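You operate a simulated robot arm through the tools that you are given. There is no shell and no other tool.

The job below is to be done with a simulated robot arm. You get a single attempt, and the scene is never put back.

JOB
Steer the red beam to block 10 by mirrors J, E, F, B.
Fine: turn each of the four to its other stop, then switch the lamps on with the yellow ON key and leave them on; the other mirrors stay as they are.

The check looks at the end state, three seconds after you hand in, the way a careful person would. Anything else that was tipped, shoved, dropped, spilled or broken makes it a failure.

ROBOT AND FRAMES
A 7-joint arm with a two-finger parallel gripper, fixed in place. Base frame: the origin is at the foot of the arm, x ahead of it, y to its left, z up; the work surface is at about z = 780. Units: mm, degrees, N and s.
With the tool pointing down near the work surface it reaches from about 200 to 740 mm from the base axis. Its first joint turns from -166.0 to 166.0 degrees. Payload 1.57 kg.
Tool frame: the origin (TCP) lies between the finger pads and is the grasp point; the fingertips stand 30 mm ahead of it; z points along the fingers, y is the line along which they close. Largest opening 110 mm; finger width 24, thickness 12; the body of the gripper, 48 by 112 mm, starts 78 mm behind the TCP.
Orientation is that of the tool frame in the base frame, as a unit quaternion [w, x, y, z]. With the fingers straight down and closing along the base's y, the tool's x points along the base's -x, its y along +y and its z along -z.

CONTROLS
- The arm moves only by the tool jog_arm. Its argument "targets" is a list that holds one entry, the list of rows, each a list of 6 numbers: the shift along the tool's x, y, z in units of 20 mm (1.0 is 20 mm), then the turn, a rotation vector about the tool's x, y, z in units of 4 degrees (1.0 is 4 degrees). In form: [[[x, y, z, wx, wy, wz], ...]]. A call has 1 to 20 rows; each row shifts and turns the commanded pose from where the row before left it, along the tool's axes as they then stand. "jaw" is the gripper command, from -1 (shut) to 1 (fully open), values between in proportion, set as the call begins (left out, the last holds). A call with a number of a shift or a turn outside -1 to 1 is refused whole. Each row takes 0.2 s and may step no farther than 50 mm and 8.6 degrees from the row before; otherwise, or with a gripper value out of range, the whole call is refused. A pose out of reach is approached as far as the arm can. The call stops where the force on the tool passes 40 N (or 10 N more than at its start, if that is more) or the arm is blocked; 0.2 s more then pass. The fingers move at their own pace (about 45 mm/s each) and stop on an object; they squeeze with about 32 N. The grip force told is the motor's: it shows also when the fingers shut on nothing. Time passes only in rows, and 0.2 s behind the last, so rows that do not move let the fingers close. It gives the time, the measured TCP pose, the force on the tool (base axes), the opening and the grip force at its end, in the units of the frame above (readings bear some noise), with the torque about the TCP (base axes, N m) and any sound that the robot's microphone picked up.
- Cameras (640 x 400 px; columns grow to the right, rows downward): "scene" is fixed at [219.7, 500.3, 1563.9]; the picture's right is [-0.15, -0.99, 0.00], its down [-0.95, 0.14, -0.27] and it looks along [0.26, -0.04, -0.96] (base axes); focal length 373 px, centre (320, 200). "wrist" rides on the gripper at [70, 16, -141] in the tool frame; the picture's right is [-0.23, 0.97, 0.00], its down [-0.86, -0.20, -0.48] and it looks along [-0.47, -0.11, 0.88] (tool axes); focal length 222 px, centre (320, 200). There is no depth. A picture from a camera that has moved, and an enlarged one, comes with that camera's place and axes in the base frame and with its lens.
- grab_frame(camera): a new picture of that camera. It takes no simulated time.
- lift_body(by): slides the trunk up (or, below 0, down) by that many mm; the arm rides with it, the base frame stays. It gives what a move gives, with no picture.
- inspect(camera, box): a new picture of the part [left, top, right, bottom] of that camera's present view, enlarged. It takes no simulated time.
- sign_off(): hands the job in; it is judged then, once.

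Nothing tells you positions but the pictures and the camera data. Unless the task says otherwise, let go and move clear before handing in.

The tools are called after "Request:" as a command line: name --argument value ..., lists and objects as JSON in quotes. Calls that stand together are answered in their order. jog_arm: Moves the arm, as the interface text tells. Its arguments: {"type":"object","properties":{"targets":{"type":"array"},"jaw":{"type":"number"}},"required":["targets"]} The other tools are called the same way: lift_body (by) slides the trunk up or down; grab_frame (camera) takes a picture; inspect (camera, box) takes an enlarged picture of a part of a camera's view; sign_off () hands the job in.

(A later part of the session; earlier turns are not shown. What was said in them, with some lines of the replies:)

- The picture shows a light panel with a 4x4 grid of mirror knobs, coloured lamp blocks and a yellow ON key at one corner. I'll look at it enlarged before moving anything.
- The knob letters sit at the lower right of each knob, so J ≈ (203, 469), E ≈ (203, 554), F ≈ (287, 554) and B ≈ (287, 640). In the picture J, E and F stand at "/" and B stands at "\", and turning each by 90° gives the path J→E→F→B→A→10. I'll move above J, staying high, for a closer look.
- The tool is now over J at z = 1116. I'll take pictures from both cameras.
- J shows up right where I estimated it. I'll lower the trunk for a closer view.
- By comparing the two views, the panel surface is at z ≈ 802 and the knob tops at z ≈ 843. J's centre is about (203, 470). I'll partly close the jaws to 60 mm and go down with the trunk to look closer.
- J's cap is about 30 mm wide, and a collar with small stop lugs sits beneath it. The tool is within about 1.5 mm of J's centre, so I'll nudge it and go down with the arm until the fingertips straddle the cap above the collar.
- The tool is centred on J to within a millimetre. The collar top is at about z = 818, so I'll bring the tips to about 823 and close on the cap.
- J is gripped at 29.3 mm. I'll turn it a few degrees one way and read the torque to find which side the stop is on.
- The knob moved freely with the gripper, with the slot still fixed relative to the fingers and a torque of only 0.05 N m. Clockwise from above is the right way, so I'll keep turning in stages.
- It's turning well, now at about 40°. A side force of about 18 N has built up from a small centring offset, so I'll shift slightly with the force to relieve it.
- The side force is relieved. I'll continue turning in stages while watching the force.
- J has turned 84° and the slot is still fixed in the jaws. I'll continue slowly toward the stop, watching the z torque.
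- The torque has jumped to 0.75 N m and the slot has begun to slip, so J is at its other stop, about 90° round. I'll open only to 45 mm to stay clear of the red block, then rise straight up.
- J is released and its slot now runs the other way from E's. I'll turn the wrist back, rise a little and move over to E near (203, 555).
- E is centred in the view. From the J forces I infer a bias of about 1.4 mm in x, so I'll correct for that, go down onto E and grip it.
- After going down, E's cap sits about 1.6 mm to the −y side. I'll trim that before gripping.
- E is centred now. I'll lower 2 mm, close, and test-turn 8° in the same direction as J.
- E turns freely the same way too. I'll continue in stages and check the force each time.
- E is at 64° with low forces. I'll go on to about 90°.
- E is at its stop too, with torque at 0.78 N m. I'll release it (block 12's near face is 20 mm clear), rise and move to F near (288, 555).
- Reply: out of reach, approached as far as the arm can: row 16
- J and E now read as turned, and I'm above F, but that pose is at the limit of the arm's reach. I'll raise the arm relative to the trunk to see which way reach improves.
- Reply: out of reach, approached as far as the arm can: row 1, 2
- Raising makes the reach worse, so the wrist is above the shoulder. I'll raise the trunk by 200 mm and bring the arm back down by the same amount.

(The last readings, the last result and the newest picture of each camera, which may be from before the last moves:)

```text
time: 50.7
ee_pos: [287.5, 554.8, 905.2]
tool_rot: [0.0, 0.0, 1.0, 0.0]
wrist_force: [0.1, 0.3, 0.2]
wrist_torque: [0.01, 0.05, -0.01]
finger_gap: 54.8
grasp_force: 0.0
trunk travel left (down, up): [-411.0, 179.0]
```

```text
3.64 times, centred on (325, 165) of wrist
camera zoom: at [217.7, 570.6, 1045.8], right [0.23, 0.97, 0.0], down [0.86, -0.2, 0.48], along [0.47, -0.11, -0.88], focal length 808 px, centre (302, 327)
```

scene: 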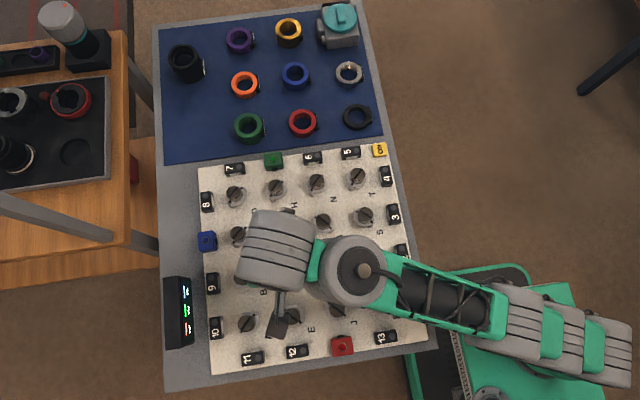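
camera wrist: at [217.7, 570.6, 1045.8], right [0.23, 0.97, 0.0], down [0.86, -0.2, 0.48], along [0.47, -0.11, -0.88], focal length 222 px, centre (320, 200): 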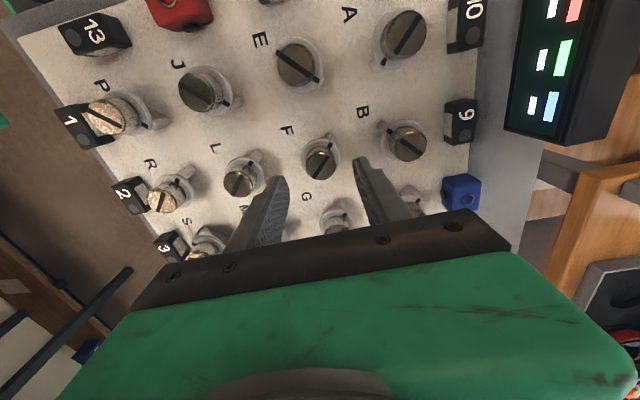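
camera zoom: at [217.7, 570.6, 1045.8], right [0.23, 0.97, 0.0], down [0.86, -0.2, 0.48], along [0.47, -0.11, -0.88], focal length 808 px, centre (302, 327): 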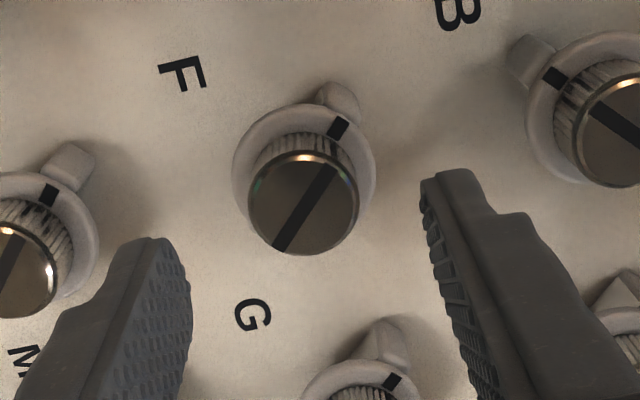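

F is in good position. I'll trim x by 2 mm, go down and check before gripping.

Request:
jog_arm --targets '[[[-0.09, 0, 0.5, 0, 0, 0], [0, 0, 0.5, 0, 0, 0], [0, 0, 0.5, 0, 0, 0], [0, 0, 0.5, 0, 0, 0], [0, 0, 0.4, 0, 0, 0], [0, 0, 0.25, 0, 0, 0], [0, 0, 0, 0, 0, 0]]]'

Request:
inspect --camera "wrist" --box '[260, 110, 390, 220]'

```text
time: 52.3
ee_pos: [288.6, 554.2, 851.8]
tool_rot: [0.0, 0.0, 1.0, 0.0]
wrist_force: [0.0, 0.4, 0.0]
wrist_torque: [0.03, -0.01, 0.02]
finger_gap: 55.2
grasp_force: 0.0
trunk travel left (down, up): [-411.0, 179.0]
```

```text
3.64 times, centred on (325, 165) of wrist
camera zoom: at [218.7, 570.2, 993.2], right [0.23, 0.97, 0.0], down [0.86, -0.2, 0.48], along [0.47, -0.11, -0.88], focal length 808 px, centre (302, 327)
```

zoom: 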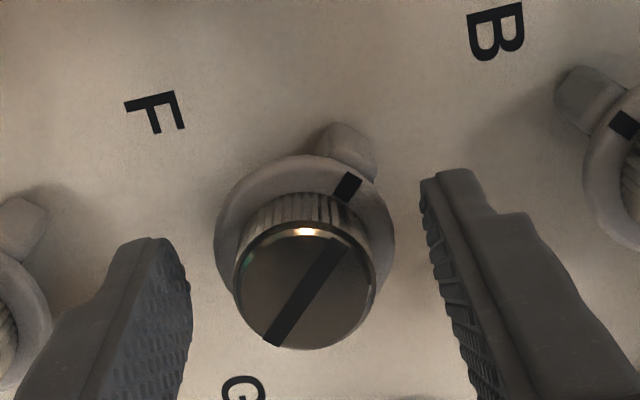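

Request:
jog_arm --targets '[[[-0.03, 0.02, 0.0, 0, 0, 0], [0, 0, 0, 0, 0, 0], [0, 0, 0, 0, 0, 0], [0, 0, 0, 0, 0, 0], [0, 0, 0, 0, 0, 0]]]' --jaw -1

Request:
jog_arm --targets '[[[0, 0, 0, 0, 0, 1], [0, 0, 0, 0, 0, 1], [0, 0, 0, 0, 0, 0]]]'

Request:
inspect --camera "wrist" --box '[260, 110, 390, 220]'

```text
time: 53.5
ee_pos: [289.4, 554.6, 852.0]
tool_rot: [0.0, 0.0, 1.0, 0.0]
wrist_force: [-1.1, -1.4, -0.9]
wrist_torque: [0.02, 0.02, -0.01]
finger_gap: 29.5
grasp_force: 38.9
trunk travel left (down, up): [-411.0, 179.0]
```

```text
time: 54.3
ee_pos: [288.8, 555.2, 851.9]
tool_rot: [0.0, 0.07, 0.998, -0.001]
wrist_force: [-7.3, -4.5, -4.5]
wrist_torque: [0.29, 0.17, -0.01]
finger_gap: 29.1
grasp_force: 39.2
trunk travel left (down, up): [-411.0, 179.0]
```

```text
3.64 times, centred on (325, 165) of wrist
camera zoom: at [222.1, 580.5, 992.5], right [0.36, 0.93, 0.0], down [0.82, -0.32, 0.48], along [0.45, -0.17, -0.88], focal length 808 px, centre (302, 327)
```

zoom: 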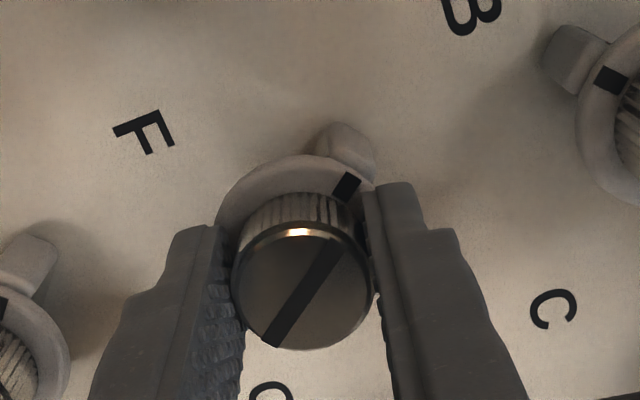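

F turns freely the same way. I'll continue in stages.

Request:
jog_arm --targets '[[[0, 0, 0, 0, 0, 1], [0, 0, 0, 0, 0, 1], [0, 0, 0, 0, 0, 1], [0, 0, 0, 0, 0, 1], [0, 0, 0, 0, 0, 1], [0, 0, 0, 0, 0, 1], [0, 0, 0, 0, 0, 1], [0, 0, 0, 0, 0, 0]]]'

```text
time: 56.1
ee_pos: [290.0, 556.3, 852.0]
tool_rot: [0.0, 0.308, 0.951, -0.001]
wrist_force: [-9.0, -2.0, -8.2]
wrist_torque: [0.49, 0.43, -0.01]
finger_gap: 29.4
grasp_force: 39.3
trunk travel left (down, up): [-411.0, 179.0]
```

Request:
jog_arm --targets '[[[0, 0, 0, 0, 0, 1], [0, 0, 0, 0, 0, 1], [0, 0, 0, 0, 0, 1], [0, 0, 0, 0, 0, 1], [0, 0, 0, 0, 0, 1], [0, 0, 0, 0, 0, 1], [0, 0, 0, 0, 0, 1], [0, 0, 0, 0, 0, 0]]]'

```text
time: 57.9
ee_pos: [288.9, 555.1, 851.7]
tool_rot: [-0.001, 0.53, 0.848, 0.0]
wrist_force: [-7.7, 5.4, -7.9]
wrist_torque: [-0.53, -0.08, 0.0]
finger_gap: 29.3
grasp_force: 39.0
trunk travel left (down, up): [-411.0, 179.0]
```

F is at 64° with moderate forces. I'll finish toward 90° and feel for the stop.

Request:
jog_arm --targets '[[[0, 0, 0, 0, 0, 1], [0, 0, 0, 0, 0, 1], [0, 0, 0, 0, 0, 1], [0, 0, 0, 0, 0, 1], [0, 0, 0, 0, 0, 1], [0, 0, 0, 0, 0, 1], [0, 0, 0, 0, 0, 0.5], [0, 0, 0, 0, 0, 0]]]'

Request:
jog_arm --targets '[[[0, 0, 0, 0, 0, 0.5], [0, 0, 0, 0, 0, 0.5], [0, 0, 0, 0, 0, 0]]]'

Request:
inspect --camera "wrist" --box '[260, 110, 390, 220]'

```text
time: 59.7
ee_pos: [290.3, 556.1, 851.8]
tool_rot: [0.0, 0.707, 0.707, -0.001]
wrist_force: [-4.1, 7.2, -11.9]
wrist_torque: [1.07, -0.07, -0.02]
finger_gap: 29.3
grasp_force: 39.2
trunk travel left (down, up): [-411.0, 179.0]
```

```text
time: 60.5
ee_pos: [290.9, 554.6, 851.7]
tool_rot: [0.001, 0.732, 0.681, -0.001]
wrist_force: [0.0, -1.7, -5.9]
wrist_torque: [-0.61, -0.04, 0.73]
finger_gap: 29.5
grasp_force: 39.1
trunk travel left (down, up): [-411.0, 179.0]
```

```text
3.64 times, centred on (325, 165) of wrist
camera zoom: at [311.1, 623.3, 992.4], right [0.96, -0.3, 0.0], down [-0.26, -0.84, 0.48], along [-0.14, -0.46, -0.88], focal length 808 px, centre (302, 327)
```

zoom: 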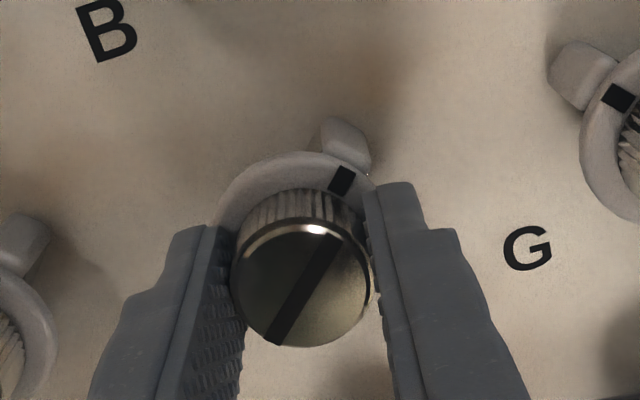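

F is at its stop, with torque at 0.73 N m. I'll release, rise, square the wrist at 90°, and move over B at about (289, 640), since B starts in the opposite state and probably turns back the other way.

Request:
jog_arm --targets '[[[0, 0, 0, 0, 0, -0.3], [0, 0, 0, 0, 0, 0]]]' --jaw -0.18

Request:
jog_arm --targets '[[[0, 0, -0.5, 0, 0, 0], [0, 0, -0.75, 0, 0, 0], [0, 0, -1, 0, 0, 0], [0, 0, -0.75, 0, 0, -0.7], [0, 0, 0, 0, 0, 0]]]'

Request:
jog_arm --targets '[[[0.85, 0, 0, 0, 0, 0], [0.85, 0, 0, 0, 0, 0], [0.85, 0, 0, 0, 0, 0], [0.85, 0, 0, 0, 0, 0], [0.82, 0, 0, 0, 0, 0], [0, 0, 0, 0, 0, 0]]]' --jaw 0

Request:
grab_frame --camera "wrist"

Request:
grab_frame --camera "scene"

```text
time: 61.1
ee_pos: [289.8, 556.5, 852.4]
tool_rot: [0.0, 0.724, 0.69, 0.0]
wrist_force: [-0.5, -0.2, 0.0]
wrist_torque: [0.01, 0.02, -0.03]
finger_gap: 45.1
grasp_force: 0.1
trunk travel left (down, up): [-411.0, 179.0]
```

```text
time: 62.3
ee_pos: [288.0, 555.6, 912.8]
tool_rot: [0.0, 0.707, 0.707, 0.0]
wrist_force: [0.1, 0.0, 0.5]
wrist_torque: [-0.03, -0.02, -0.03]
finger_gap: 44.8
grasp_force: 0.1
trunk travel left (down, up): [-411.0, 179.0]
```

```text
time: 63.7
ee_pos: [287.6, 632.1, 913.5]
tool_rot: [-0.001, 0.707, 0.707, 0.001]
wrist_force: [0.6, -0.4, -0.1]
wrist_torque: [0.0, 0.01, 0.0]
finger_gap: 54.8
grasp_force: 0.1
out of reach, approached as far as the arm can: row 5
trunk travel left (down, up): [-411.0, 179.0]
```

```text
taken
camera wrist: at [304.5, 701.7, 1054.1], right [0.97, -0.23, 0.0], down [-0.2, -0.86, 0.48], along [-0.11, -0.47, -0.88], focal length 222 px, centre (320, 200)
```

wrist: 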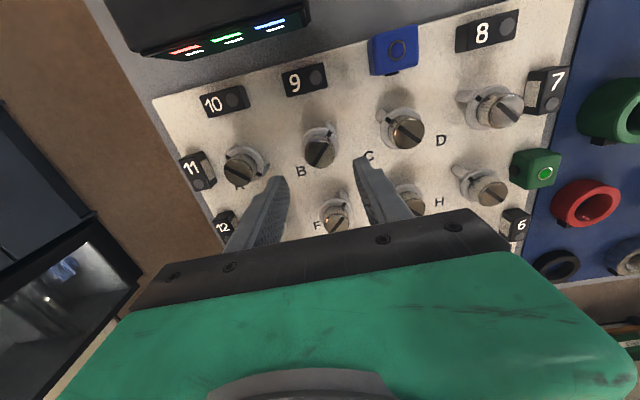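

```text
taken
```

scene: 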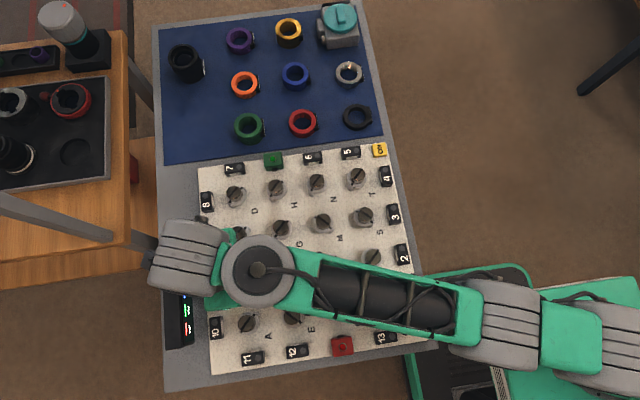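

The arm is over B but about 9 mm short, because the reach runs out at this height. I'll raise the trunk 60 mm, bring the arm down the same amount, then close the gap.

Request:
lift_body --by 60

Request:
jog_arm --targets '[[[0, 0, 1, 0, 0, 0], [0, 0, 1, 0, 0, 0], [0, 0, 1, 0, 0, 0], [0.25, 0.05, 0, 0, 0, 0], [0.2, 0.05, 0, 0, 0, 0], [0, 0, 0, 0, 0, 0]]]'

Request:
inspect --camera "wrist" --box '[260, 110, 390, 220]'

```text
time: 64.7
ee_pos: [289.8, 632.9, 972.5]
tool_rot: [0.0, 0.707, 0.707, 0.001]
wrist_force: [-0.8, -0.4, 0.0]
wrist_torque: [-0.02, -0.03, 0.01]
finger_gap: 55.0
grasp_force: 0.1
trunk travel left (down, up): [-471.0, 119.0]
```

```text
time: 66.1
ee_pos: [292.9, 642.0, 914.5]
tool_rot: [0.0, 0.707, 0.707, 0.001]
wrist_force: [0.1, -0.4, -1.0]
wrist_torque: [0.02, 0.02, 0.02]
finger_gap: 55.2
grasp_force: 0.0
trunk travel left (down, up): [-471.0, 119.0]
```

```text
3.64 times, centred on (325, 165) of wrist
camera zoom: at [307.8, 710.7, 1054.2], right [0.97, -0.23, 0.0], down [-0.2, -0.86, 0.48], along [-0.11, -0.47, -0.88], focal length 808 px, centre (302, 327)
```

zoom: 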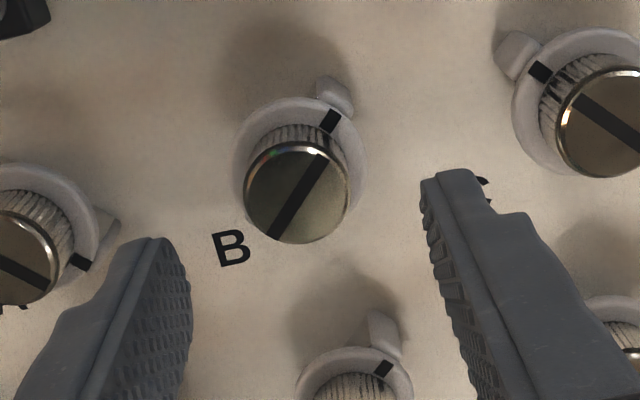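

B is now reachable and nearly centred. I'll trim about 1.9 mm in x and 1 mm in y, then go down and check.

Request:
jog_arm --targets '[[[-0.05, -0.09, 0.5, 0, 0, 0], [0, 0, 0.5, 0, 0, 0], [0, 0, 0.5, 0, 0, 0], [0, 0, 0.5, 0, 0, 0], [0, 0, 0.5, 0, 0, 0], [0, 0, 0.3, 0, 0, 0], [0, 0, 0.2, 0, 0, 0], [0, 0, 0, 0, 0, 0]]]'

Request:
inspect --camera "wrist" --box '[260, 110, 390, 220]'

```text
time: 67.9
ee_pos: [288.4, 640.8, 852.0]
tool_rot: [-0.001, 0.707, 0.708, 0.0]
wrist_force: [0.4, 0.7, -0.1]
wrist_torque: [-0.02, -0.04, -0.04]
finger_gap: 54.9
grasp_force: 0.0
trunk travel left (down, up): [-471.0, 119.0]
```

```text
3.64 times, centred on (325, 165) of wrist
camera zoom: at [304.9, 710.0, 993.8], right [0.97, -0.23, 0.0], down [-0.2, -0.86, 0.48], along [-0.11, -0.47, -0.88], focal length 808 px, centre (302, 327)
```

zoom: 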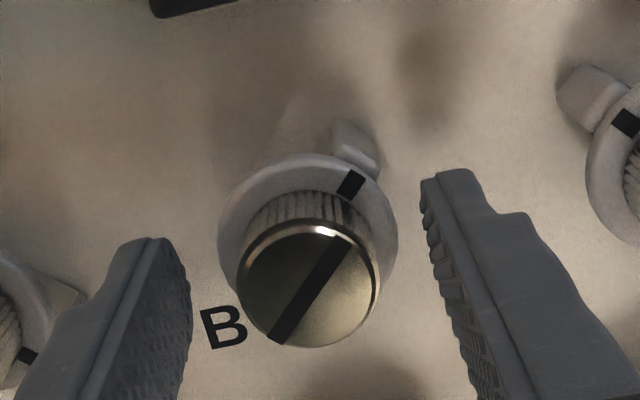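

Request:
jog_arm --targets '[[[-0.02, 0.05, 0, 0, 0, 0], [0, 0, 0, 0, 0, 0]]]'

Request:
inspect --camera "wrist" --box '[260, 110, 390, 220]'

```text
time: 68.5
ee_pos: [288.6, 641.4, 853.5]
tool_rot: [-0.001, 0.707, 0.707, 0.001]
wrist_force: [-0.4, 0.7, -0.8]
wrist_torque: [-0.01, -0.03, 0.01]
finger_gap: 55.0
grasp_force: 0.1
trunk travel left (down, up): [-471.0, 119.0]
```

```text
3.64 times, centred on (325, 165) of wrist
camera zoom: at [305.5, 709.7, 993.8], right [0.97, -0.23, 0.0], down [-0.2, -0.86, 0.48], along [-0.11, -0.47, -0.88], focal length 808 px, centre (302, 327)
```

zoom: 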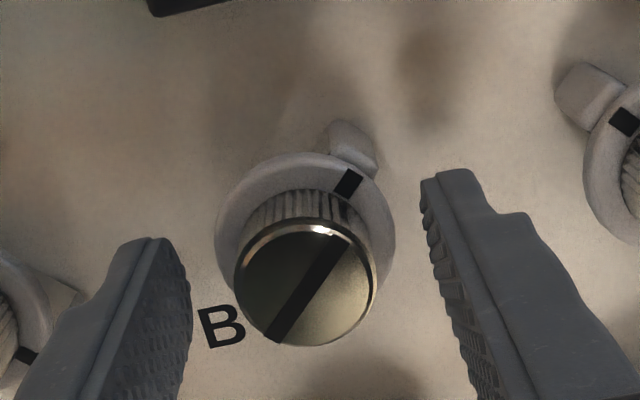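

B is centred. I'll lower 1 mm, grip it and test-turn 8° counter-clockwise, which should be its free direction.

Request:
jog_arm --targets '[[[0, 0.02, 0.05, 0, 0, 0], [0, 0, 0, 0, 0, 0], [0, 0, 0, 0, 0, 0], [0, 0, 0, 0, 0, 0], [0, 0, 0, 0, 0, 0]]]' --jaw -1

Request:
jog_arm --targets '[[[0, 0, 0, 0, 0, -1], [0, 0, 0, 0, 0, -1], [0, 0, 0, 0, 0, 0]]]'

Request:
inspect --camera "wrist" --box '[260, 110, 390, 220]'

```text
time: 69.7
ee_pos: [290.1, 640.7, 852.3]
tool_rot: [-0.002, 0.707, 0.708, 0.001]
wrist_force: [0.1, 0.4, -0.7]
wrist_torque: [0.29, -0.04, 0.0]
finger_gap: 29.1
grasp_force: 38.9
trunk travel left (down, up): [-471.0, 119.0]
```

```text
time: 70.5
ee_pos: [290.0, 641.1, 851.7]
tool_rot: [0.0, 0.655, 0.755, -0.001]
wrist_force: [0.2, 1.0, -1.0]
wrist_torque: [-0.14, 0.06, -0.01]
finger_gap: 29.4
grasp_force: 39.6
trunk travel left (down, up): [-471.0, 119.0]
```

```text
3.64 times, centred on (325, 165) of wrist
camera zoom: at [296.0, 711.1, 992.5], right [1.0, -0.09, 0.0], down [-0.08, -0.87, 0.48], along [-0.04, -0.48, -0.88], focal length 808 px, centre (302, 327)
```

zoom: 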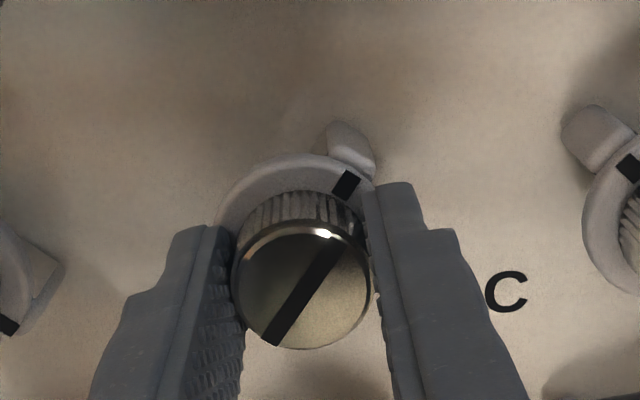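

B turns freely counter-clockwise with negligible force. I'll continue.

Request:
jog_arm --targets '[[[0, 0, 0, 0, 0, -1], [0, 0, 0, 0, 0, -1], [0, 0, 0, 0, 0, -1], [0, 0, 0, 0, 0, -1], [0, 0, 0, 0, 0, -1], [0, 0, 0, 0, 0, -1], [0, 0, 0, 0, 0, -1], [0, 0, 0, 0, 0, 0]]]'

```text
time: 72.3
ee_pos: [288.9, 640.2, 851.8]
tool_rot: [0.0, 0.453, 0.892, 0.001]
wrist_force: [-2.7, 2.2, -2.8]
wrist_torque: [0.14, 0.15, 0.01]
finger_gap: 29.0
grasp_force: 38.9
trunk travel left (down, up): [-471.0, 119.0]
```

Request:
jog_arm --targets '[[[0, 0, 0, 0, 0, -1], [0, 0, 0, 0, 0, -1], [0, 0, 0, 0, 0, -1], [0, 0, 0, 0, 0, -1], [0, 0, 0, 0, 0, -1], [0, 0, 0, 0, 0, -1], [0, 0, 0, 0, 0, -1], [0, 0, 0, 0, 0, 0]]]'

```text
time: 74.1
ee_pos: [288.5, 640.2, 851.8]
tool_rot: [-0.001, 0.224, 0.975, -0.001]
wrist_force: [-8.0, -9.2, -7.0]
wrist_torque: [-0.17, -0.09, -0.01]
finger_gap: 29.3
grasp_force: 38.9
trunk travel left (down, up): [-471.0, 119.0]
```

Request:
jog_arm --targets '[[[0, 0, 0, 0, 0, -1], [0, 0, 0, 0, 0, -1], [0, 0, 0, 0, 0, -1], [0, 0, 0, 0, 0, -1], [0, 0, 0, 0, 0, -1], [0, 0, 0, 0, 0, -1], [0, 0, 0, 0, 0, -0.5], [0, 0, 0, 0, 0, 0]]]'

Request:
jog_arm --targets '[[[0, 0, 0, 0, 0, -0.5], [0, 0, 0, 0, 0, -0.5], [0, 0, 0, 0, 0, 0]]]'

Request:
inspect --camera "wrist" --box '[260, 110, 390, 220]'

```text
time: 75.9
ee_pos: [290.4, 639.3, 851.6]
tool_rot: [0.0, 0.0, 1.0, 0.0]
wrist_force: [-14.4, -6.4, -11.5]
wrist_torque: [-0.01, 0.87, -0.15]
finger_gap: 29.4
grasp_force: 39.4
trunk travel left (down, up): [-471.0, 119.0]
```

```text
time: 76.7
ee_pos: [289.6, 640.2, 851.2]
tool_rot: [0.0, -0.036, 0.999, 0.0]
wrist_force: [-10.5, -6.6, -14.5]
wrist_torque: [-0.09, -0.12, -0.61]
finger_gap: 29.6
grasp_force: 39.4
trunk travel left (down, up): [-471.0, 119.0]
```

```text
3.64 times, centred on (325, 165) of wrist
camera zoom: at [219.2, 650.6, 992.6], right [0.16, 0.99, 0.0], down [0.87, -0.14, 0.48], along [0.47, -0.08, -0.88], focal length 808 px, centre (302, 327)
```

zoom: 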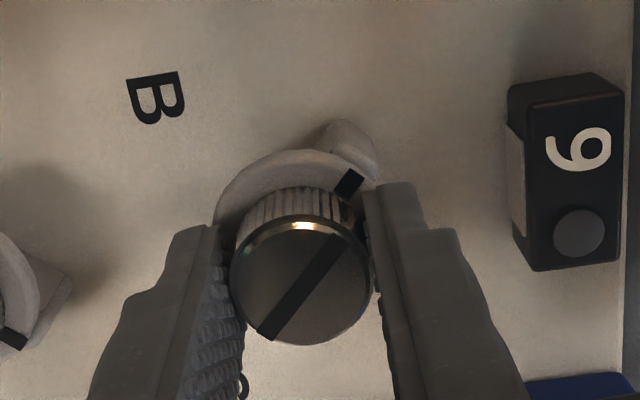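

The torque has jumped to 0.61 N m, so B is at its stop. I'll press 2° more to make sure, then release with the jaws at 45 mm and rise.

Request:
jog_arm --targets '[[[0, 0, 0, 0, 0, -0.4], [0, 0, 0, 0, 0, 0]]]'

Request:
jog_arm --targets '[[[0, 0, 0, 0, 0, 0.3], [0, 0, 0, 0, 0, 0]]]' --jaw -0.18

Request:
jog_arm --targets '[[[0, 0, -0.5, 0, 0, 0], [0, 0, -0.75, 0, 0, 0], [0, 0, -1, 0, 0, 0], [0, 0, -0.5, 0, 0, 0], [0, 0, 0, 0, 0, 0]]]'

Request:
grab_frame --camera "wrist"

```text
time: 77.3
ee_pos: [291.9, 639.9, 851.3]
tool_rot: [-0.001, -0.048, 0.999, -0.001]
wrist_force: [-8.7, -9.0, -14.2]
wrist_torque: [-0.27, 0.09, -0.72]
finger_gap: 29.8
grasp_force: 39.3
trunk travel left (down, up): [-471.0, 119.0]
```

```text
time: 77.9
ee_pos: [291.3, 641.2, 852.8]
tool_rot: [0.001, -0.037, 0.999, 0.002]
wrist_force: [-0.3, -0.5, 0.0]
wrist_torque: [0.01, 0.0, -0.01]
finger_gap: 44.9
grasp_force: 0.0
trunk travel left (down, up): [-471.0, 119.0]
```

```text
time: 79.1
ee_pos: [290.1, 641.0, 907.3]
tool_rot: [0.0, -0.039, 0.999, 0.0]
wrist_force: [0.5, 0.3, 0.8]
wrist_torque: [0.0, -0.02, -0.03]
finger_gap: 45.0
grasp_force: 0.1
trunk travel left (down, up): [-471.0, 119.0]
```

```text
taken
camera wrist: at [218.7, 650.9, 1048.0], right [0.15, 0.99, 0.0], down [0.87, -0.13, 0.48], along [0.47, -0.07, -0.88], focal length 222 px, centre (320, 200)
```

wrist: 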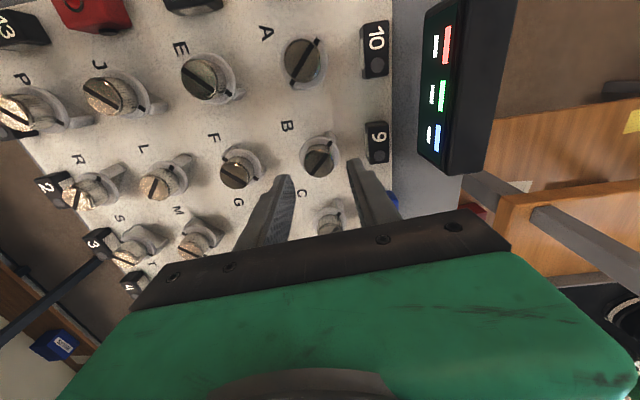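

All four slots now show the intended orientation: J, E and F are turned, and so is B. Next I'll lift, square the wrist, close the jaws and travel to the yellow ON key near (520, 320).

Request:
lift_body --by 60

Request:
jog_arm --targets '[[[0, 0, 0, 0, 0, 0.55], [0, 0, 0, 0, 0, 0.55], [-0.6, -0.944, 0, 0, 0, 0], [-0.6, -0.944, 0, 0, 0, 0], [-0.6, -0.944, 0, 0, 0, 0], [-0.6, -0.944, 0, 0, 0, 0], [-0.6, -0.944, 0, 0, 0, 0], [-0.6, -0.944, 0, 0, 0, 0], [-0.6, -0.944, 0, 0, 0, 0], [-0.6, -0.944, 0, 0, 0, 0], [-0.6, -0.944, 0, 0, 0, 0], [-0.6, -0.944, 0, 0, 0, 0], [-0.6, -0.944, 0, 0, 0, 0], [-0.6, -0.944, 0, 0, 0, 0], [-0.6, -0.944, 0, 0, 0, 0], [-0.6, -0.944, 0, 0, 0, 0], [-0.6, -0.944, 0, 0, 0, 0], [-0.6, -0.944, 0, 0, 0, 0], [-0.6, -0.944, 0, 0, 0, 0], [0, 0, 0, 0, 0, 0]]]' --jaw -1

Request:
grab_frame --camera "wrist"

Request:
grab_frame --camera "scene"

```text
time: 80.1
ee_pos: [290.1, 640.5, 967.7]
tool_rot: [0.001, -0.039, 0.999, 0.0]
wrist_force: [0.0, 0.1, -0.2]
wrist_torque: [0.0, 0.02, 0.02]
finger_gap: 45.2
grasp_force: 0.0
trunk travel left (down, up): [-531.0, 59.0]
```

```text
time: 84.3
ee_pos: [493.0, 318.8, 966.5]
tool_rot: [0.0, 0.0, 1.0, 0.001]
wrist_force: [-0.1, -0.6, 0.7]
wrist_torque: [0.01, 0.01, 0.01]
finger_gap: 0.0
grasp_force: 21.4
trunk travel left (down, up): [-531.0, 59.0]
```

```text
taken
camera wrist: at [423.8, 335.0, 1107.6], right [0.23, 0.97, 0.0], down [0.85, -0.2, 0.48], along [0.47, -0.11, -0.88], focal length 222 px, centre (320, 200)
```

wrist: 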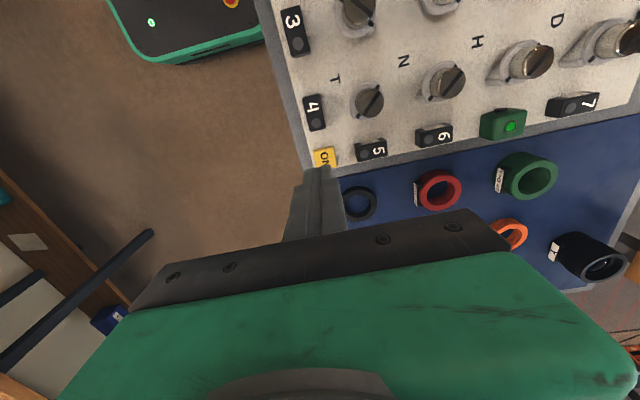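

```text
taken
```

scene: 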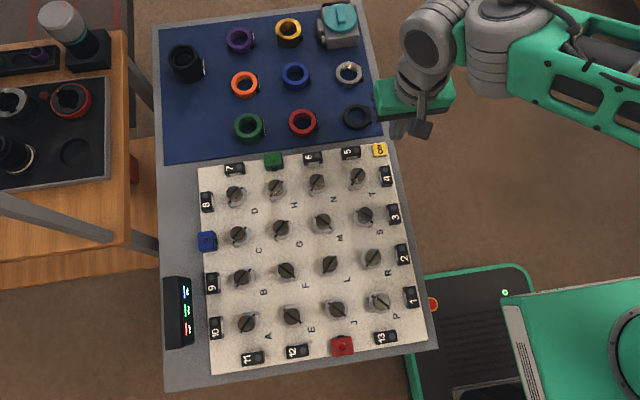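

Now the panel is clear, so I can check all the mirrors and the key in the scene camera.

Request:
inspect --camera "scene" --box '[190, 250, 320, 370]'

Request:
inspect --camera "scene" --box '[300, 250, 440, 370]'

Request:
inspect --camera "scene" --box '[300, 140, 440, 260]'

Request:
inspect --camera "wrist" --box '[280, 80, 400, 200]'

```text
3.33 times, centred on (255, 310) of scene
camera zoom: at [219.7, 500.3, 1563.9], right [-0.15, -0.99, 0.0], down [-0.95, 0.14, -0.27], along [0.26, -0.04, -0.96], focal length 1244 px, centre (537, -167)
```

zoom: 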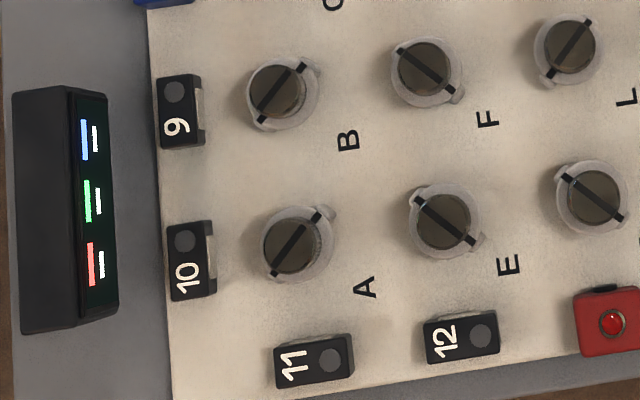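

```text
3.33 times, centred on (370, 310) of scene
camera zoom: at [219.7, 500.3, 1563.9], right [-0.15, -0.99, 0.0], down [-0.95, 0.14, -0.27], along [0.26, -0.04, -0.96], focal length 1244 px, centre (153, -167)
```

zoom: 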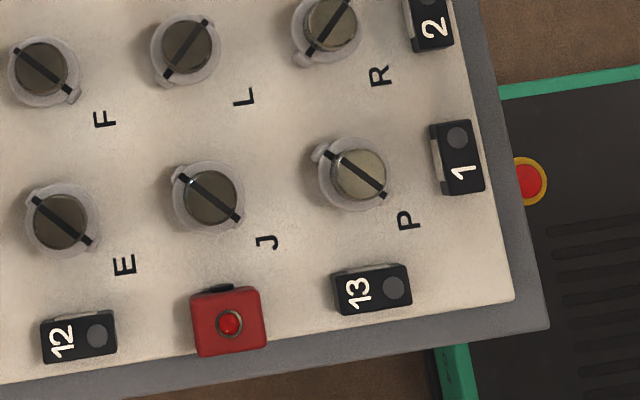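

```text
3.33 times, centred on (370, 200) of scene
camera zoom: at [219.7, 500.3, 1563.9], right [-0.15, -0.99, 0.0], down [-0.95, 0.14, -0.27], along [0.26, -0.04, -0.96], focal length 1244 px, centre (153, 200)
```

zoom: 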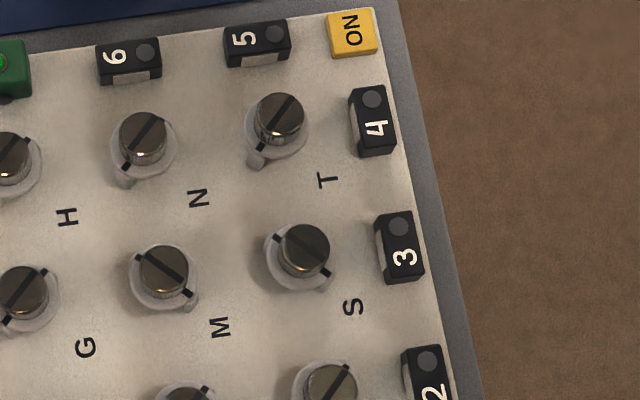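

```text
3.33 times, centred on (340, 140) of wrist
camera zoom: at [423.8, 335.0, 1107.6], right [0.23, 0.97, 0.0], down [0.85, -0.2, 0.48], along [0.47, -0.11, -0.88], focal length 740 px, centre (253, 400)
```

zoom: 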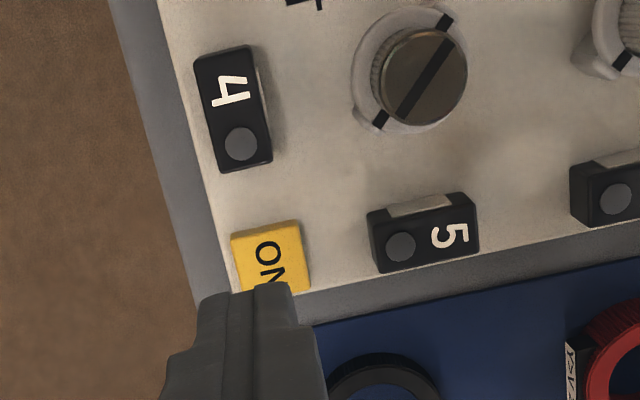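

All four target mirrors show the flipped orientation and the rest look unchanged. The ON key is about 28 mm square at roughly (518, 322), so I'll move above it and look again.

Request:
jog_arm --targets '[[[-0.64, 0.09, 0, 0, 0, 0], [-0.64, 0.09, 0, 0, 0, 0], [0, 0, 1, 0, 0, 0], [0, 0, 1, 0, 0, 0], [0, 0, 1, 0, 0, 0], [0, 0, 0.5, 0, 0, 0], [0, 0, 0, 0, 0, 0]]]'

Request:
inspect --camera "wrist" --box '[260, 90, 390, 210]'

Request:
inspect --camera "scene" --box '[320, 90, 440, 200]'

```text
time: 85.9
ee_pos: [520.2, 323.3, 895.3]
tool_rot: [0.0, 0.001, 1.0, 0.001]
wrist_force: [0.1, 0.0, -0.2]
wrist_torque: [0.02, 0.0, 0.01]
finger_gap: 0.0
grasp_force: 21.0
trunk travel left (down, up): [-531.0, 59.0]
```

```text
3.33 times, centred on (325, 150) of wrist
camera zoom: at [450.3, 339.1, 1035.7], right [0.23, 0.97, 0.0], down [0.85, -0.2, 0.48], along [0.47, -0.11, -0.88], focal length 740 px, centre (303, 367)
```

zoom: 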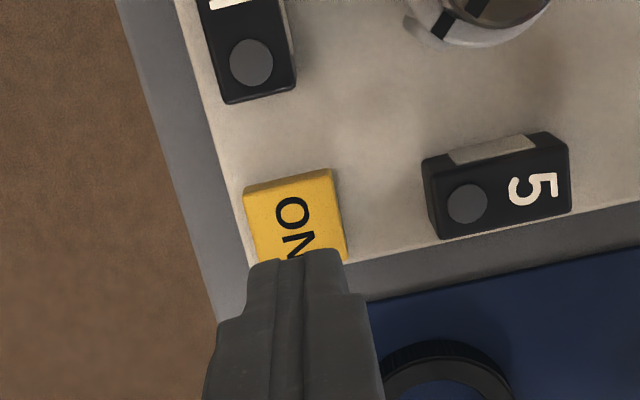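

```text
3.64 times, centred on (380, 145) of scene
camera zoom: at [219.7, 500.3, 1563.9], right [-0.15, -0.99, 0.0], down [-0.95, 0.14, -0.27], along [0.26, -0.04, -0.96], focal length 1357 px, centre (102, 400)
```

zoom: 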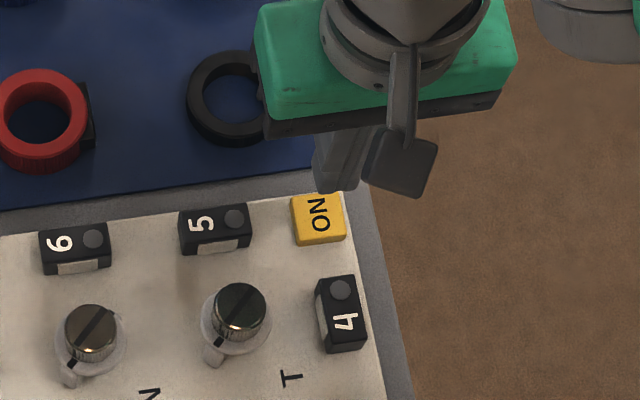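

The key's centre is about 3 mm nearer and 2 mm to the right of the tool axis. I'll trim that and go down slowly toward the key.

Request:
jog_arm --targets '[[[0.15, -0.11, 0.5, 0, 0, 0], [0, 0, 0.5, 0, 0, 0], [0, 0, 0.5, 0, 0, 0], [0, 0, 0.25, 0, 0, 0], [0, 0, 0, 0, 0, 0]]]'

Request:
inspect --camera "wrist" --box '[260, 90, 390, 210]'

Request:
inspect --camera "scene" --box '[340, 110, 420, 190]'

```text
time: 87.1
ee_pos: [516.0, 321.7, 860.8]
tool_rot: [0.0, 0.0, 1.0, 0.0]
wrist_force: [0.0, 0.0, -0.4]
wrist_torque: [-0.03, 0.01, -0.01]
finger_gap: 0.1
grasp_force: 21.2
trunk travel left (down, up): [-531.0, 59.0]
```

```text
3.33 times, centred on (325, 150) of wrist
camera zoom: at [446.6, 337.0, 1001.7], right [0.23, 0.97, 0.0], down [0.85, -0.2, 0.48], along [0.47, -0.11, -0.88], focal length 740 px, centre (303, 367)
```

zoom: 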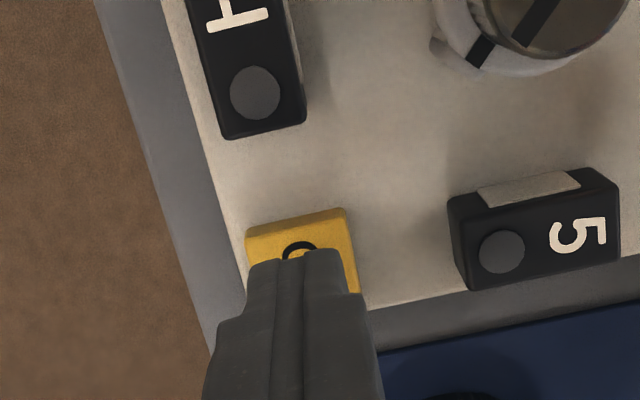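

```text
5.00 times, centred on (380, 150) of scene
camera zoom: at [219.7, 500.3, 1563.9], right [-0.15, -0.99, 0.0], down [-0.95, 0.14, -0.27], along [0.26, -0.04, -0.96], focal length 1865 px, centre (20, 450)
```

zoom: 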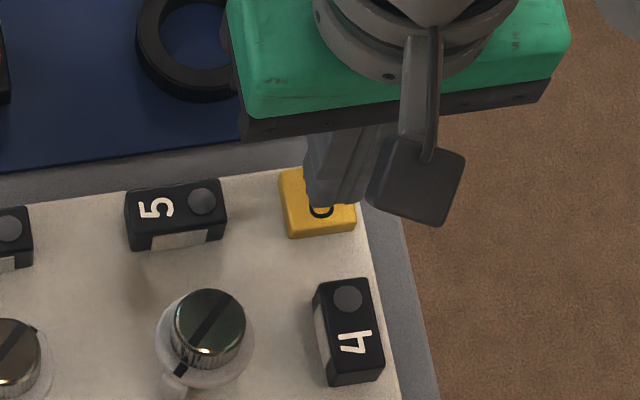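

The tips are over the key. I'll press down in small steps and watch the force and the sound.

Request:
jog_arm --targets '[[[0.06, 0, 0.15, 0, 0, 0], [0, 0, 0.15, 0, 0, 0], [0, 0, 0.1, 0, 0, 0], [0, 0, 0, 0, 0, 0]]]'

```text
time: 88.1
ee_pos: [514.2, 321.5, 853.8]
tool_rot: [0.0, 0.001, 1.0, 0.001]
wrist_force: [-1.0, -0.5, -0.2]
wrist_torque: [0.0, 0.01, 0.02]
finger_gap: 0.4
grasp_force: 21.3
trunk travel left (down, up): [-531.0, 59.0]
```

Request:
jog_arm --targets '[[[0, 0, 0.1, 0, 0, 0], [0, 0, 0.1, 0, 0, 0], [0, 0, 0, 0, 0, 0]]]'

Request:
inspect --camera "wrist" --box '[260, 90, 390, 210]'

```text
time: 88.9
ee_pos: [514.8, 320.2, 849.6]
tool_rot: [0.0, 0.0, 1.0, 0.001]
wrist_force: [0.7, 0.4, -0.5]
wrist_torque: [0.06, 0.03, 0.03]
finger_gap: 0.1
grasp_force: 21.5
trunk travel left (down, up): [-531.0, 59.0]
```

```text
3.33 times, centred on (325, 150) of wrist
camera zoom: at [445.0, 336.0, 990.1], right [0.23, 0.97, 0.0], down [0.85, -0.2, 0.48], along [0.47, -0.11, -0.88], focal length 740 px, centre (303, 367)
```

zoom: 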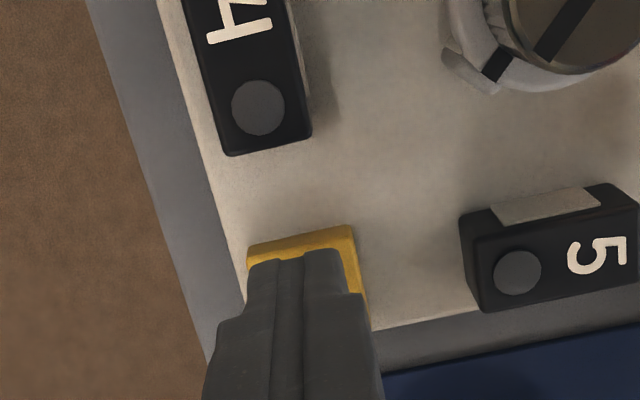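

Request:
jog_arm --targets '[[[0, 0, 0.1, 0, 0, 0], [0, 0, 0.05, 0, 0, 0], [0, 0, 0, 0, 0, 0]]]'

```text
time: 89.7
ee_pos: [515.3, 321.6, 846.5]
tool_rot: [0.0, 0.0, 1.0, 0.001]
wrist_force: [0.0, -0.3, 0.3]
wrist_torque: [0.0, 0.01, -0.01]
finger_gap: 0.0
grasp_force: 21.6
trunk travel left (down, up): [-531.0, 59.0]
```

Request:
jog_arm --targets '[[[0, 0, 0.1, 0, 0, 0], [0, 0, 0.05, 0, 0, 0], [0, 0, 0, 0, 0, 0]]]'

```text
time: 90.5
ee_pos: [514.9, 321.1, 843.9]
tool_rot: [0.0, 0.0, 1.0, 0.001]
wrist_force: [-0.1, -0.8, 0.2]
wrist_torque: [-0.03, -0.04, 0.02]
finger_gap: 0.3
grasp_force: 21.5
trunk travel left (down, up): [-531.0, 59.0]
```

Request:
jog_arm --targets '[[[0, 0, 0.1, 0, 0, 0], [0, 0, 0.05, 0, 0, 0], [0, 0, 0, 0, 0, 0]]]'

Request:
inspect --camera "scene" --box '[340, 110, 420, 190]'

```text
time: 91.3
ee_pos: [514.0, 321.6, 840.5]
tool_rot: [-0.001, 0.0, 1.0, 0.001]
wrist_force: [-0.4, -0.1, -0.6]
wrist_torque: [0.03, 0.01, 0.0]
finger_gap: 0.1
grasp_force: 21.4
trunk travel left (down, up): [-531.0, 59.0]
```

```text
5.00 times, centred on (380, 150) of scene
camera zoom: at [219.7, 500.3, 1563.9], right [-0.15, -0.99, 0.0], down [-0.95, 0.14, -0.27], along [0.26, -0.04, -0.96], focal length 1865 px, centre (20, 450)
```

zoom: 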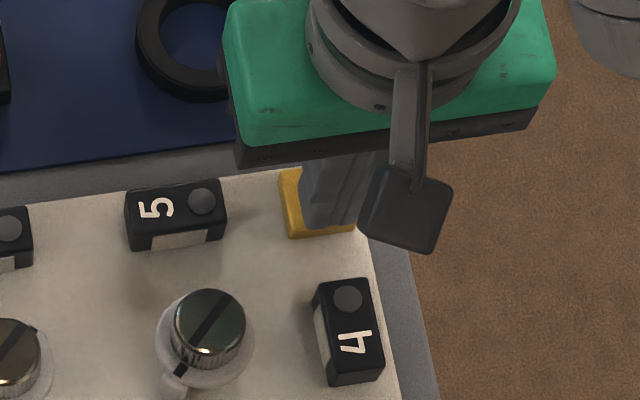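

No contact yet with the tips at z ≈ 810. The scene view suggests the tool is a few mm to the −y side, so I'll shift 2.5 mm and keep pressing in small steps.

Request:
jog_arm --targets '[[[0, 0.12, 0, 0, 0, 0], [0, 0, 0.1, 0, 0, 0], [0, 0, 0, 0, 0, 0]]]'

```text
time: 92.1
ee_pos: [515.6, 323.1, 838.8]
tool_rot: [0.0, 0.0, 1.0, 0.001]
wrist_force: [0.4, 0.1, -0.8]
wrist_torque: [0.03, -0.03, -0.01]
finger_gap: 0.0
grasp_force: 21.3
trunk travel left (down, up): [-531.0, 59.0]
```

Request:
jog_arm --targets '[[[0, 0, 0.1, 0, 0, 0], [0, 0, 0, 0, 0, 0]]]'

Request:
inspect --camera "wrist" --box '[260, 90, 390, 210]'

```text
time: 92.7
ee_pos: [515.2, 322.9, 836.9]
tool_rot: [0.0, 0.001, 1.0, 0.001]
wrist_force: [-0.8, -0.6, 0.2]
wrist_torque: [0.01, 0.01, 0.02]
finger_gap: 0.1
grasp_force: 21.2
trunk travel left (down, up): [-531.0, 59.0]
```

```text
3.33 times, centred on (325, 150) of wrist
camera zoom: at [445.0, 338.2, 977.8], right [0.23, 0.97, 0.0], down [0.85, -0.2, 0.48], along [0.47, -0.11, -0.88], focal length 740 px, centre (303, 367)
```

zoom: 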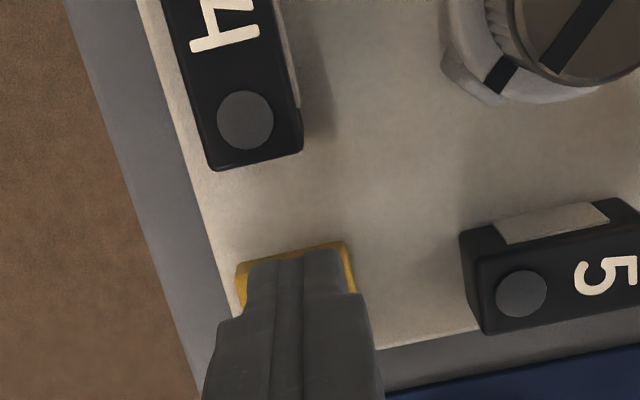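

Request:
jog_arm --targets '[[[0, 0, 0.1, 0, 0, 0], [0, 0, 0, 0, 0, 0]]]'

```text
time: 93.3
ee_pos: [515.3, 323.0, 835.3]
tool_rot: [0.001, 0.0, 1.0, 0.0]
wrist_force: [0.2, -0.3, 0.2]
wrist_torque: [-0.02, 0.01, -0.01]
finger_gap: 0.2
grasp_force: 21.7
trunk travel left (down, up): [-531.0, 59.0]
```

Request:
jog_arm --targets '[[[0, 0, 0.1, 0, 0, 0], [0, 0, 0, 0, 0, 0]]]'

```text
time: 93.9
ee_pos: [515.5, 322.6, 833.9]
tool_rot: [0.0, 0.0, 1.0, 0.001]
wrist_force: [-0.6, 0.3, -0.2]
wrist_torque: [0.03, -0.01, 0.0]
finger_gap: 0.0
grasp_force: 21.4
trunk travel left (down, up): [-531.0, 59.0]
```

Request:
jog_arm --targets '[[[0, 0, 0.1, 0, 0, 0], [0, 0, 0, 0, 0, 0]]]'

Request:
inspect --camera "wrist" --box '[260, 90, 390, 210]'

```text
time: 94.5
ee_pos: [515.6, 323.9, 831.1]
tool_rot: [0.0, 0.0, 1.0, 0.001]
wrist_force: [-0.3, -0.8, 1.4]
wrist_torque: [-0.01, 0.01, 0.01]
finger_gap: 0.1
grasp_force: 20.9
trunk travel left (down, up): [-531.0, 59.0]
```

```text
3.33 times, centred on (325, 150) of wrist
camera zoom: at [445.5, 338.9, 971.4], right [0.23, 0.97, 0.0], down [0.85, -0.2, 0.48], along [0.47, -0.11, -0.88], focal length 740 px, centre (303, 367)
```

zoom: 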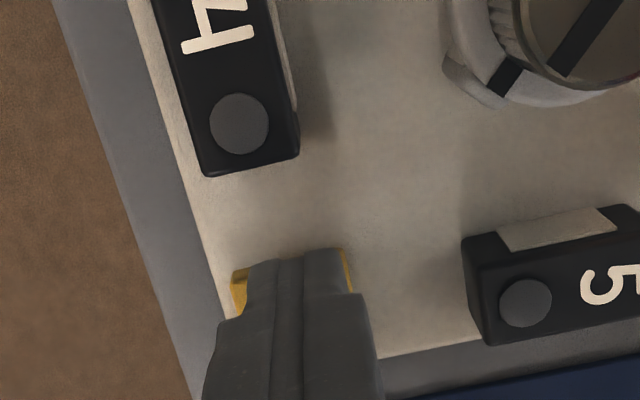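

Request:
jog_arm --targets '[[[0, 0, -0.1, 0, 0, 0], [-0.11, -0.05, 0, 0, 0, 0], [0, 0, 0.1, 0, 0, 0], [0, 0, 0, 0, 0, 0]]]'

Request:
jog_arm --targets '[[[0, 0, 0.1, 0, 0, 0], [0, 0, 0, 0, 0, 0]]]'

Request:
inspect --camera "wrist" --box '[260, 90, 390, 210]'

```text
time: 95.5
ee_pos: [517.1, 322.0, 830.8]
tool_rot: [0.001, 0.0, 1.0, 0.001]
wrist_force: [-0.3, -0.2, 1.0]
wrist_torque: [0.0, -0.01, 0.02]
finger_gap: 0.1
grasp_force: 21.0
trunk travel left (down, up): [-531.0, 59.0]
```

```text
time: 96.1
ee_pos: [517.2, 321.9, 829.5]
tool_rot: [0.0, 0.0, 1.0, 0.001]
wrist_force: [0.2, 1.7, 1.0]
wrist_torque: [0.05, -0.01, -0.01]
finger_gap: 0.1
grasp_force: 21.5
trunk travel left (down, up): [-531.0, 59.0]
heard: click
```

```text
3.33 times, centred on (325, 150) of wrist
camera zoom: at [447.7, 337.2, 969.6], right [0.23, 0.97, 0.0], down [0.85, -0.2, 0.48], along [0.47, -0.11, -0.88], focal length 740 px, centre (303, 367)
```

zoom: 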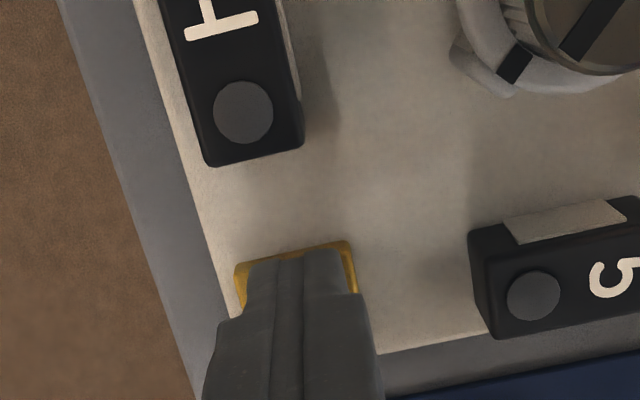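

A click was heard. I'll check whether the lamps have come on before doing anything else.

Request:
grab_frame --camera "scene"

Request:
inspect --camera "scene" --box '[160, 250, 360, 370]'

```text
taken
```

scene: 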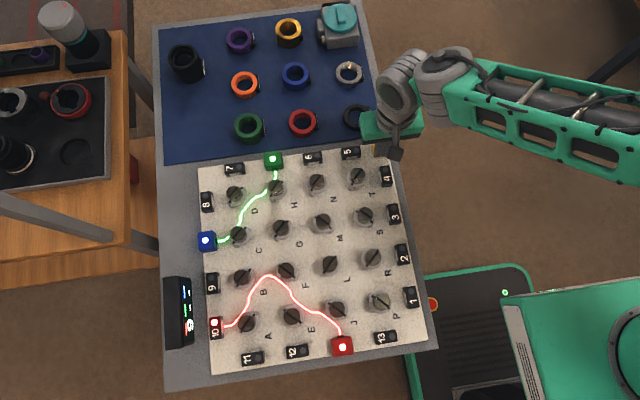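

```text
3.20 times, centred on (260, 310) of scene
camera zoom: at [219.7, 500.3, 1563.9], right [-0.15, -0.99, 0.0], down [-0.95, 0.14, -0.27], along [0.26, -0.04, -0.96], focal length 1194 px, centre (512, -152)
```

zoom: 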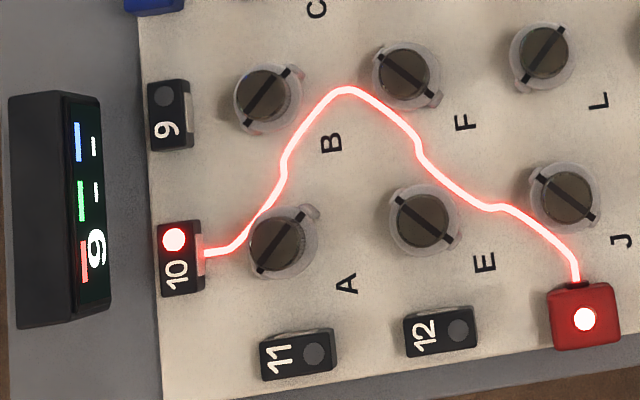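

The lamps are on, and the red beam runs J→E→F→B→A and lights block 10. I'll look at the display, then release the key straight up.

Request:
inspect --camera "scene" --box '[155, 270, 225, 355]'

Request:
jog_arm --targets '[[[0, 0, -0.3, 0, 0, 0], [0, 0, -0.7, 0, 0, 0], [0, 0, -1, 0, 0, 0], [0, 0, -1, 0, 0, 0], [0, 0, -1, 0, 0, 0], [0, 0, -1, 0, 0, 0], [0, 0, -1, 0, 0, 0], [0, 0, 0, 0, 0, 0]]]'

Request:
grab_frame --camera "scene"

Request:
grab_frame --camera "wrist"

```text
4.71 times, centred on (190, 312) of scene
camera zoom: at [219.7, 500.3, 1563.9], right [-0.15, -0.99, 0.0], down [-0.95, 0.14, -0.27], along [0.26, -0.04, -0.96], focal length 1756 px, centre (932, -329)
```

zoom: 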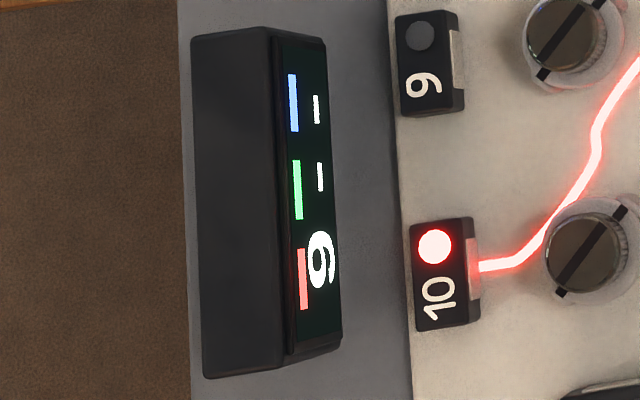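

```text
time: 97.9
ee_pos: [517.7, 322.7, 949.2]
tool_rot: [0.0, 0.0, 1.0, 0.001]
wrist_force: [0.2, -0.4, 0.3]
wrist_torque: [0.01, 0.02, 0.01]
finger_gap: 0.0
grasp_force: 21.3
trunk travel left (down, up): [-531.0, 59.0]
```

```text
taken
```

scene: 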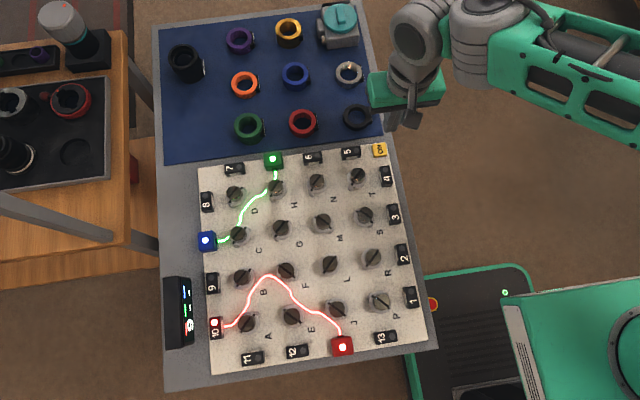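

```text
taken
camera wrist: at [447.5, 337.9, 1089.9], right [0.23, 0.97, 0.0], down [0.85, -0.2, 0.48], along [0.47, -0.11, -0.88], focal length 222 px, centre (320, 200)
```

wrist: 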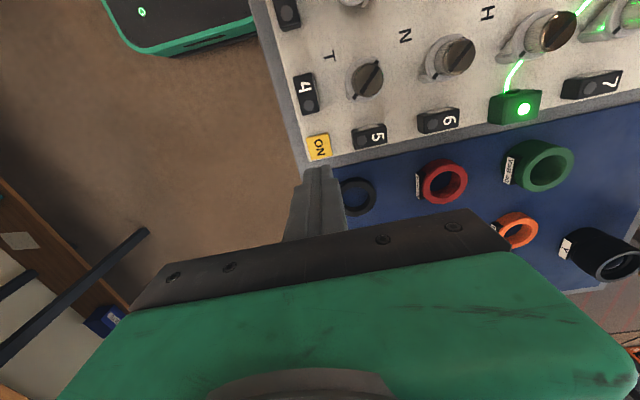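

The lamps stayed on after I released the key. The red beam lights block 10, the other mirrors and objects look unchanged, and the arm is clear, so I'm handing in.

Request:
sign_off

```text
The job is handed in.
```

The red beam now goes J → E → F → B → A and lights block 10. Mirror A was already set to send it there, so I left it alone.

- **Mirrors:** J, E, F and B are each turned about 90° to their other stop. I felt the torque rise at the stop on all four, and the pictures show each slot reversed. The other mirrors look unchanged.
- **Lamps:** I pressed the yellow ON key once and heard a click. The lamps came on and stayed on after I released it.
- **Surroundings:** nothing else looks moved in the last pictures. The gripper is empty and was well above the panel when I handed in.
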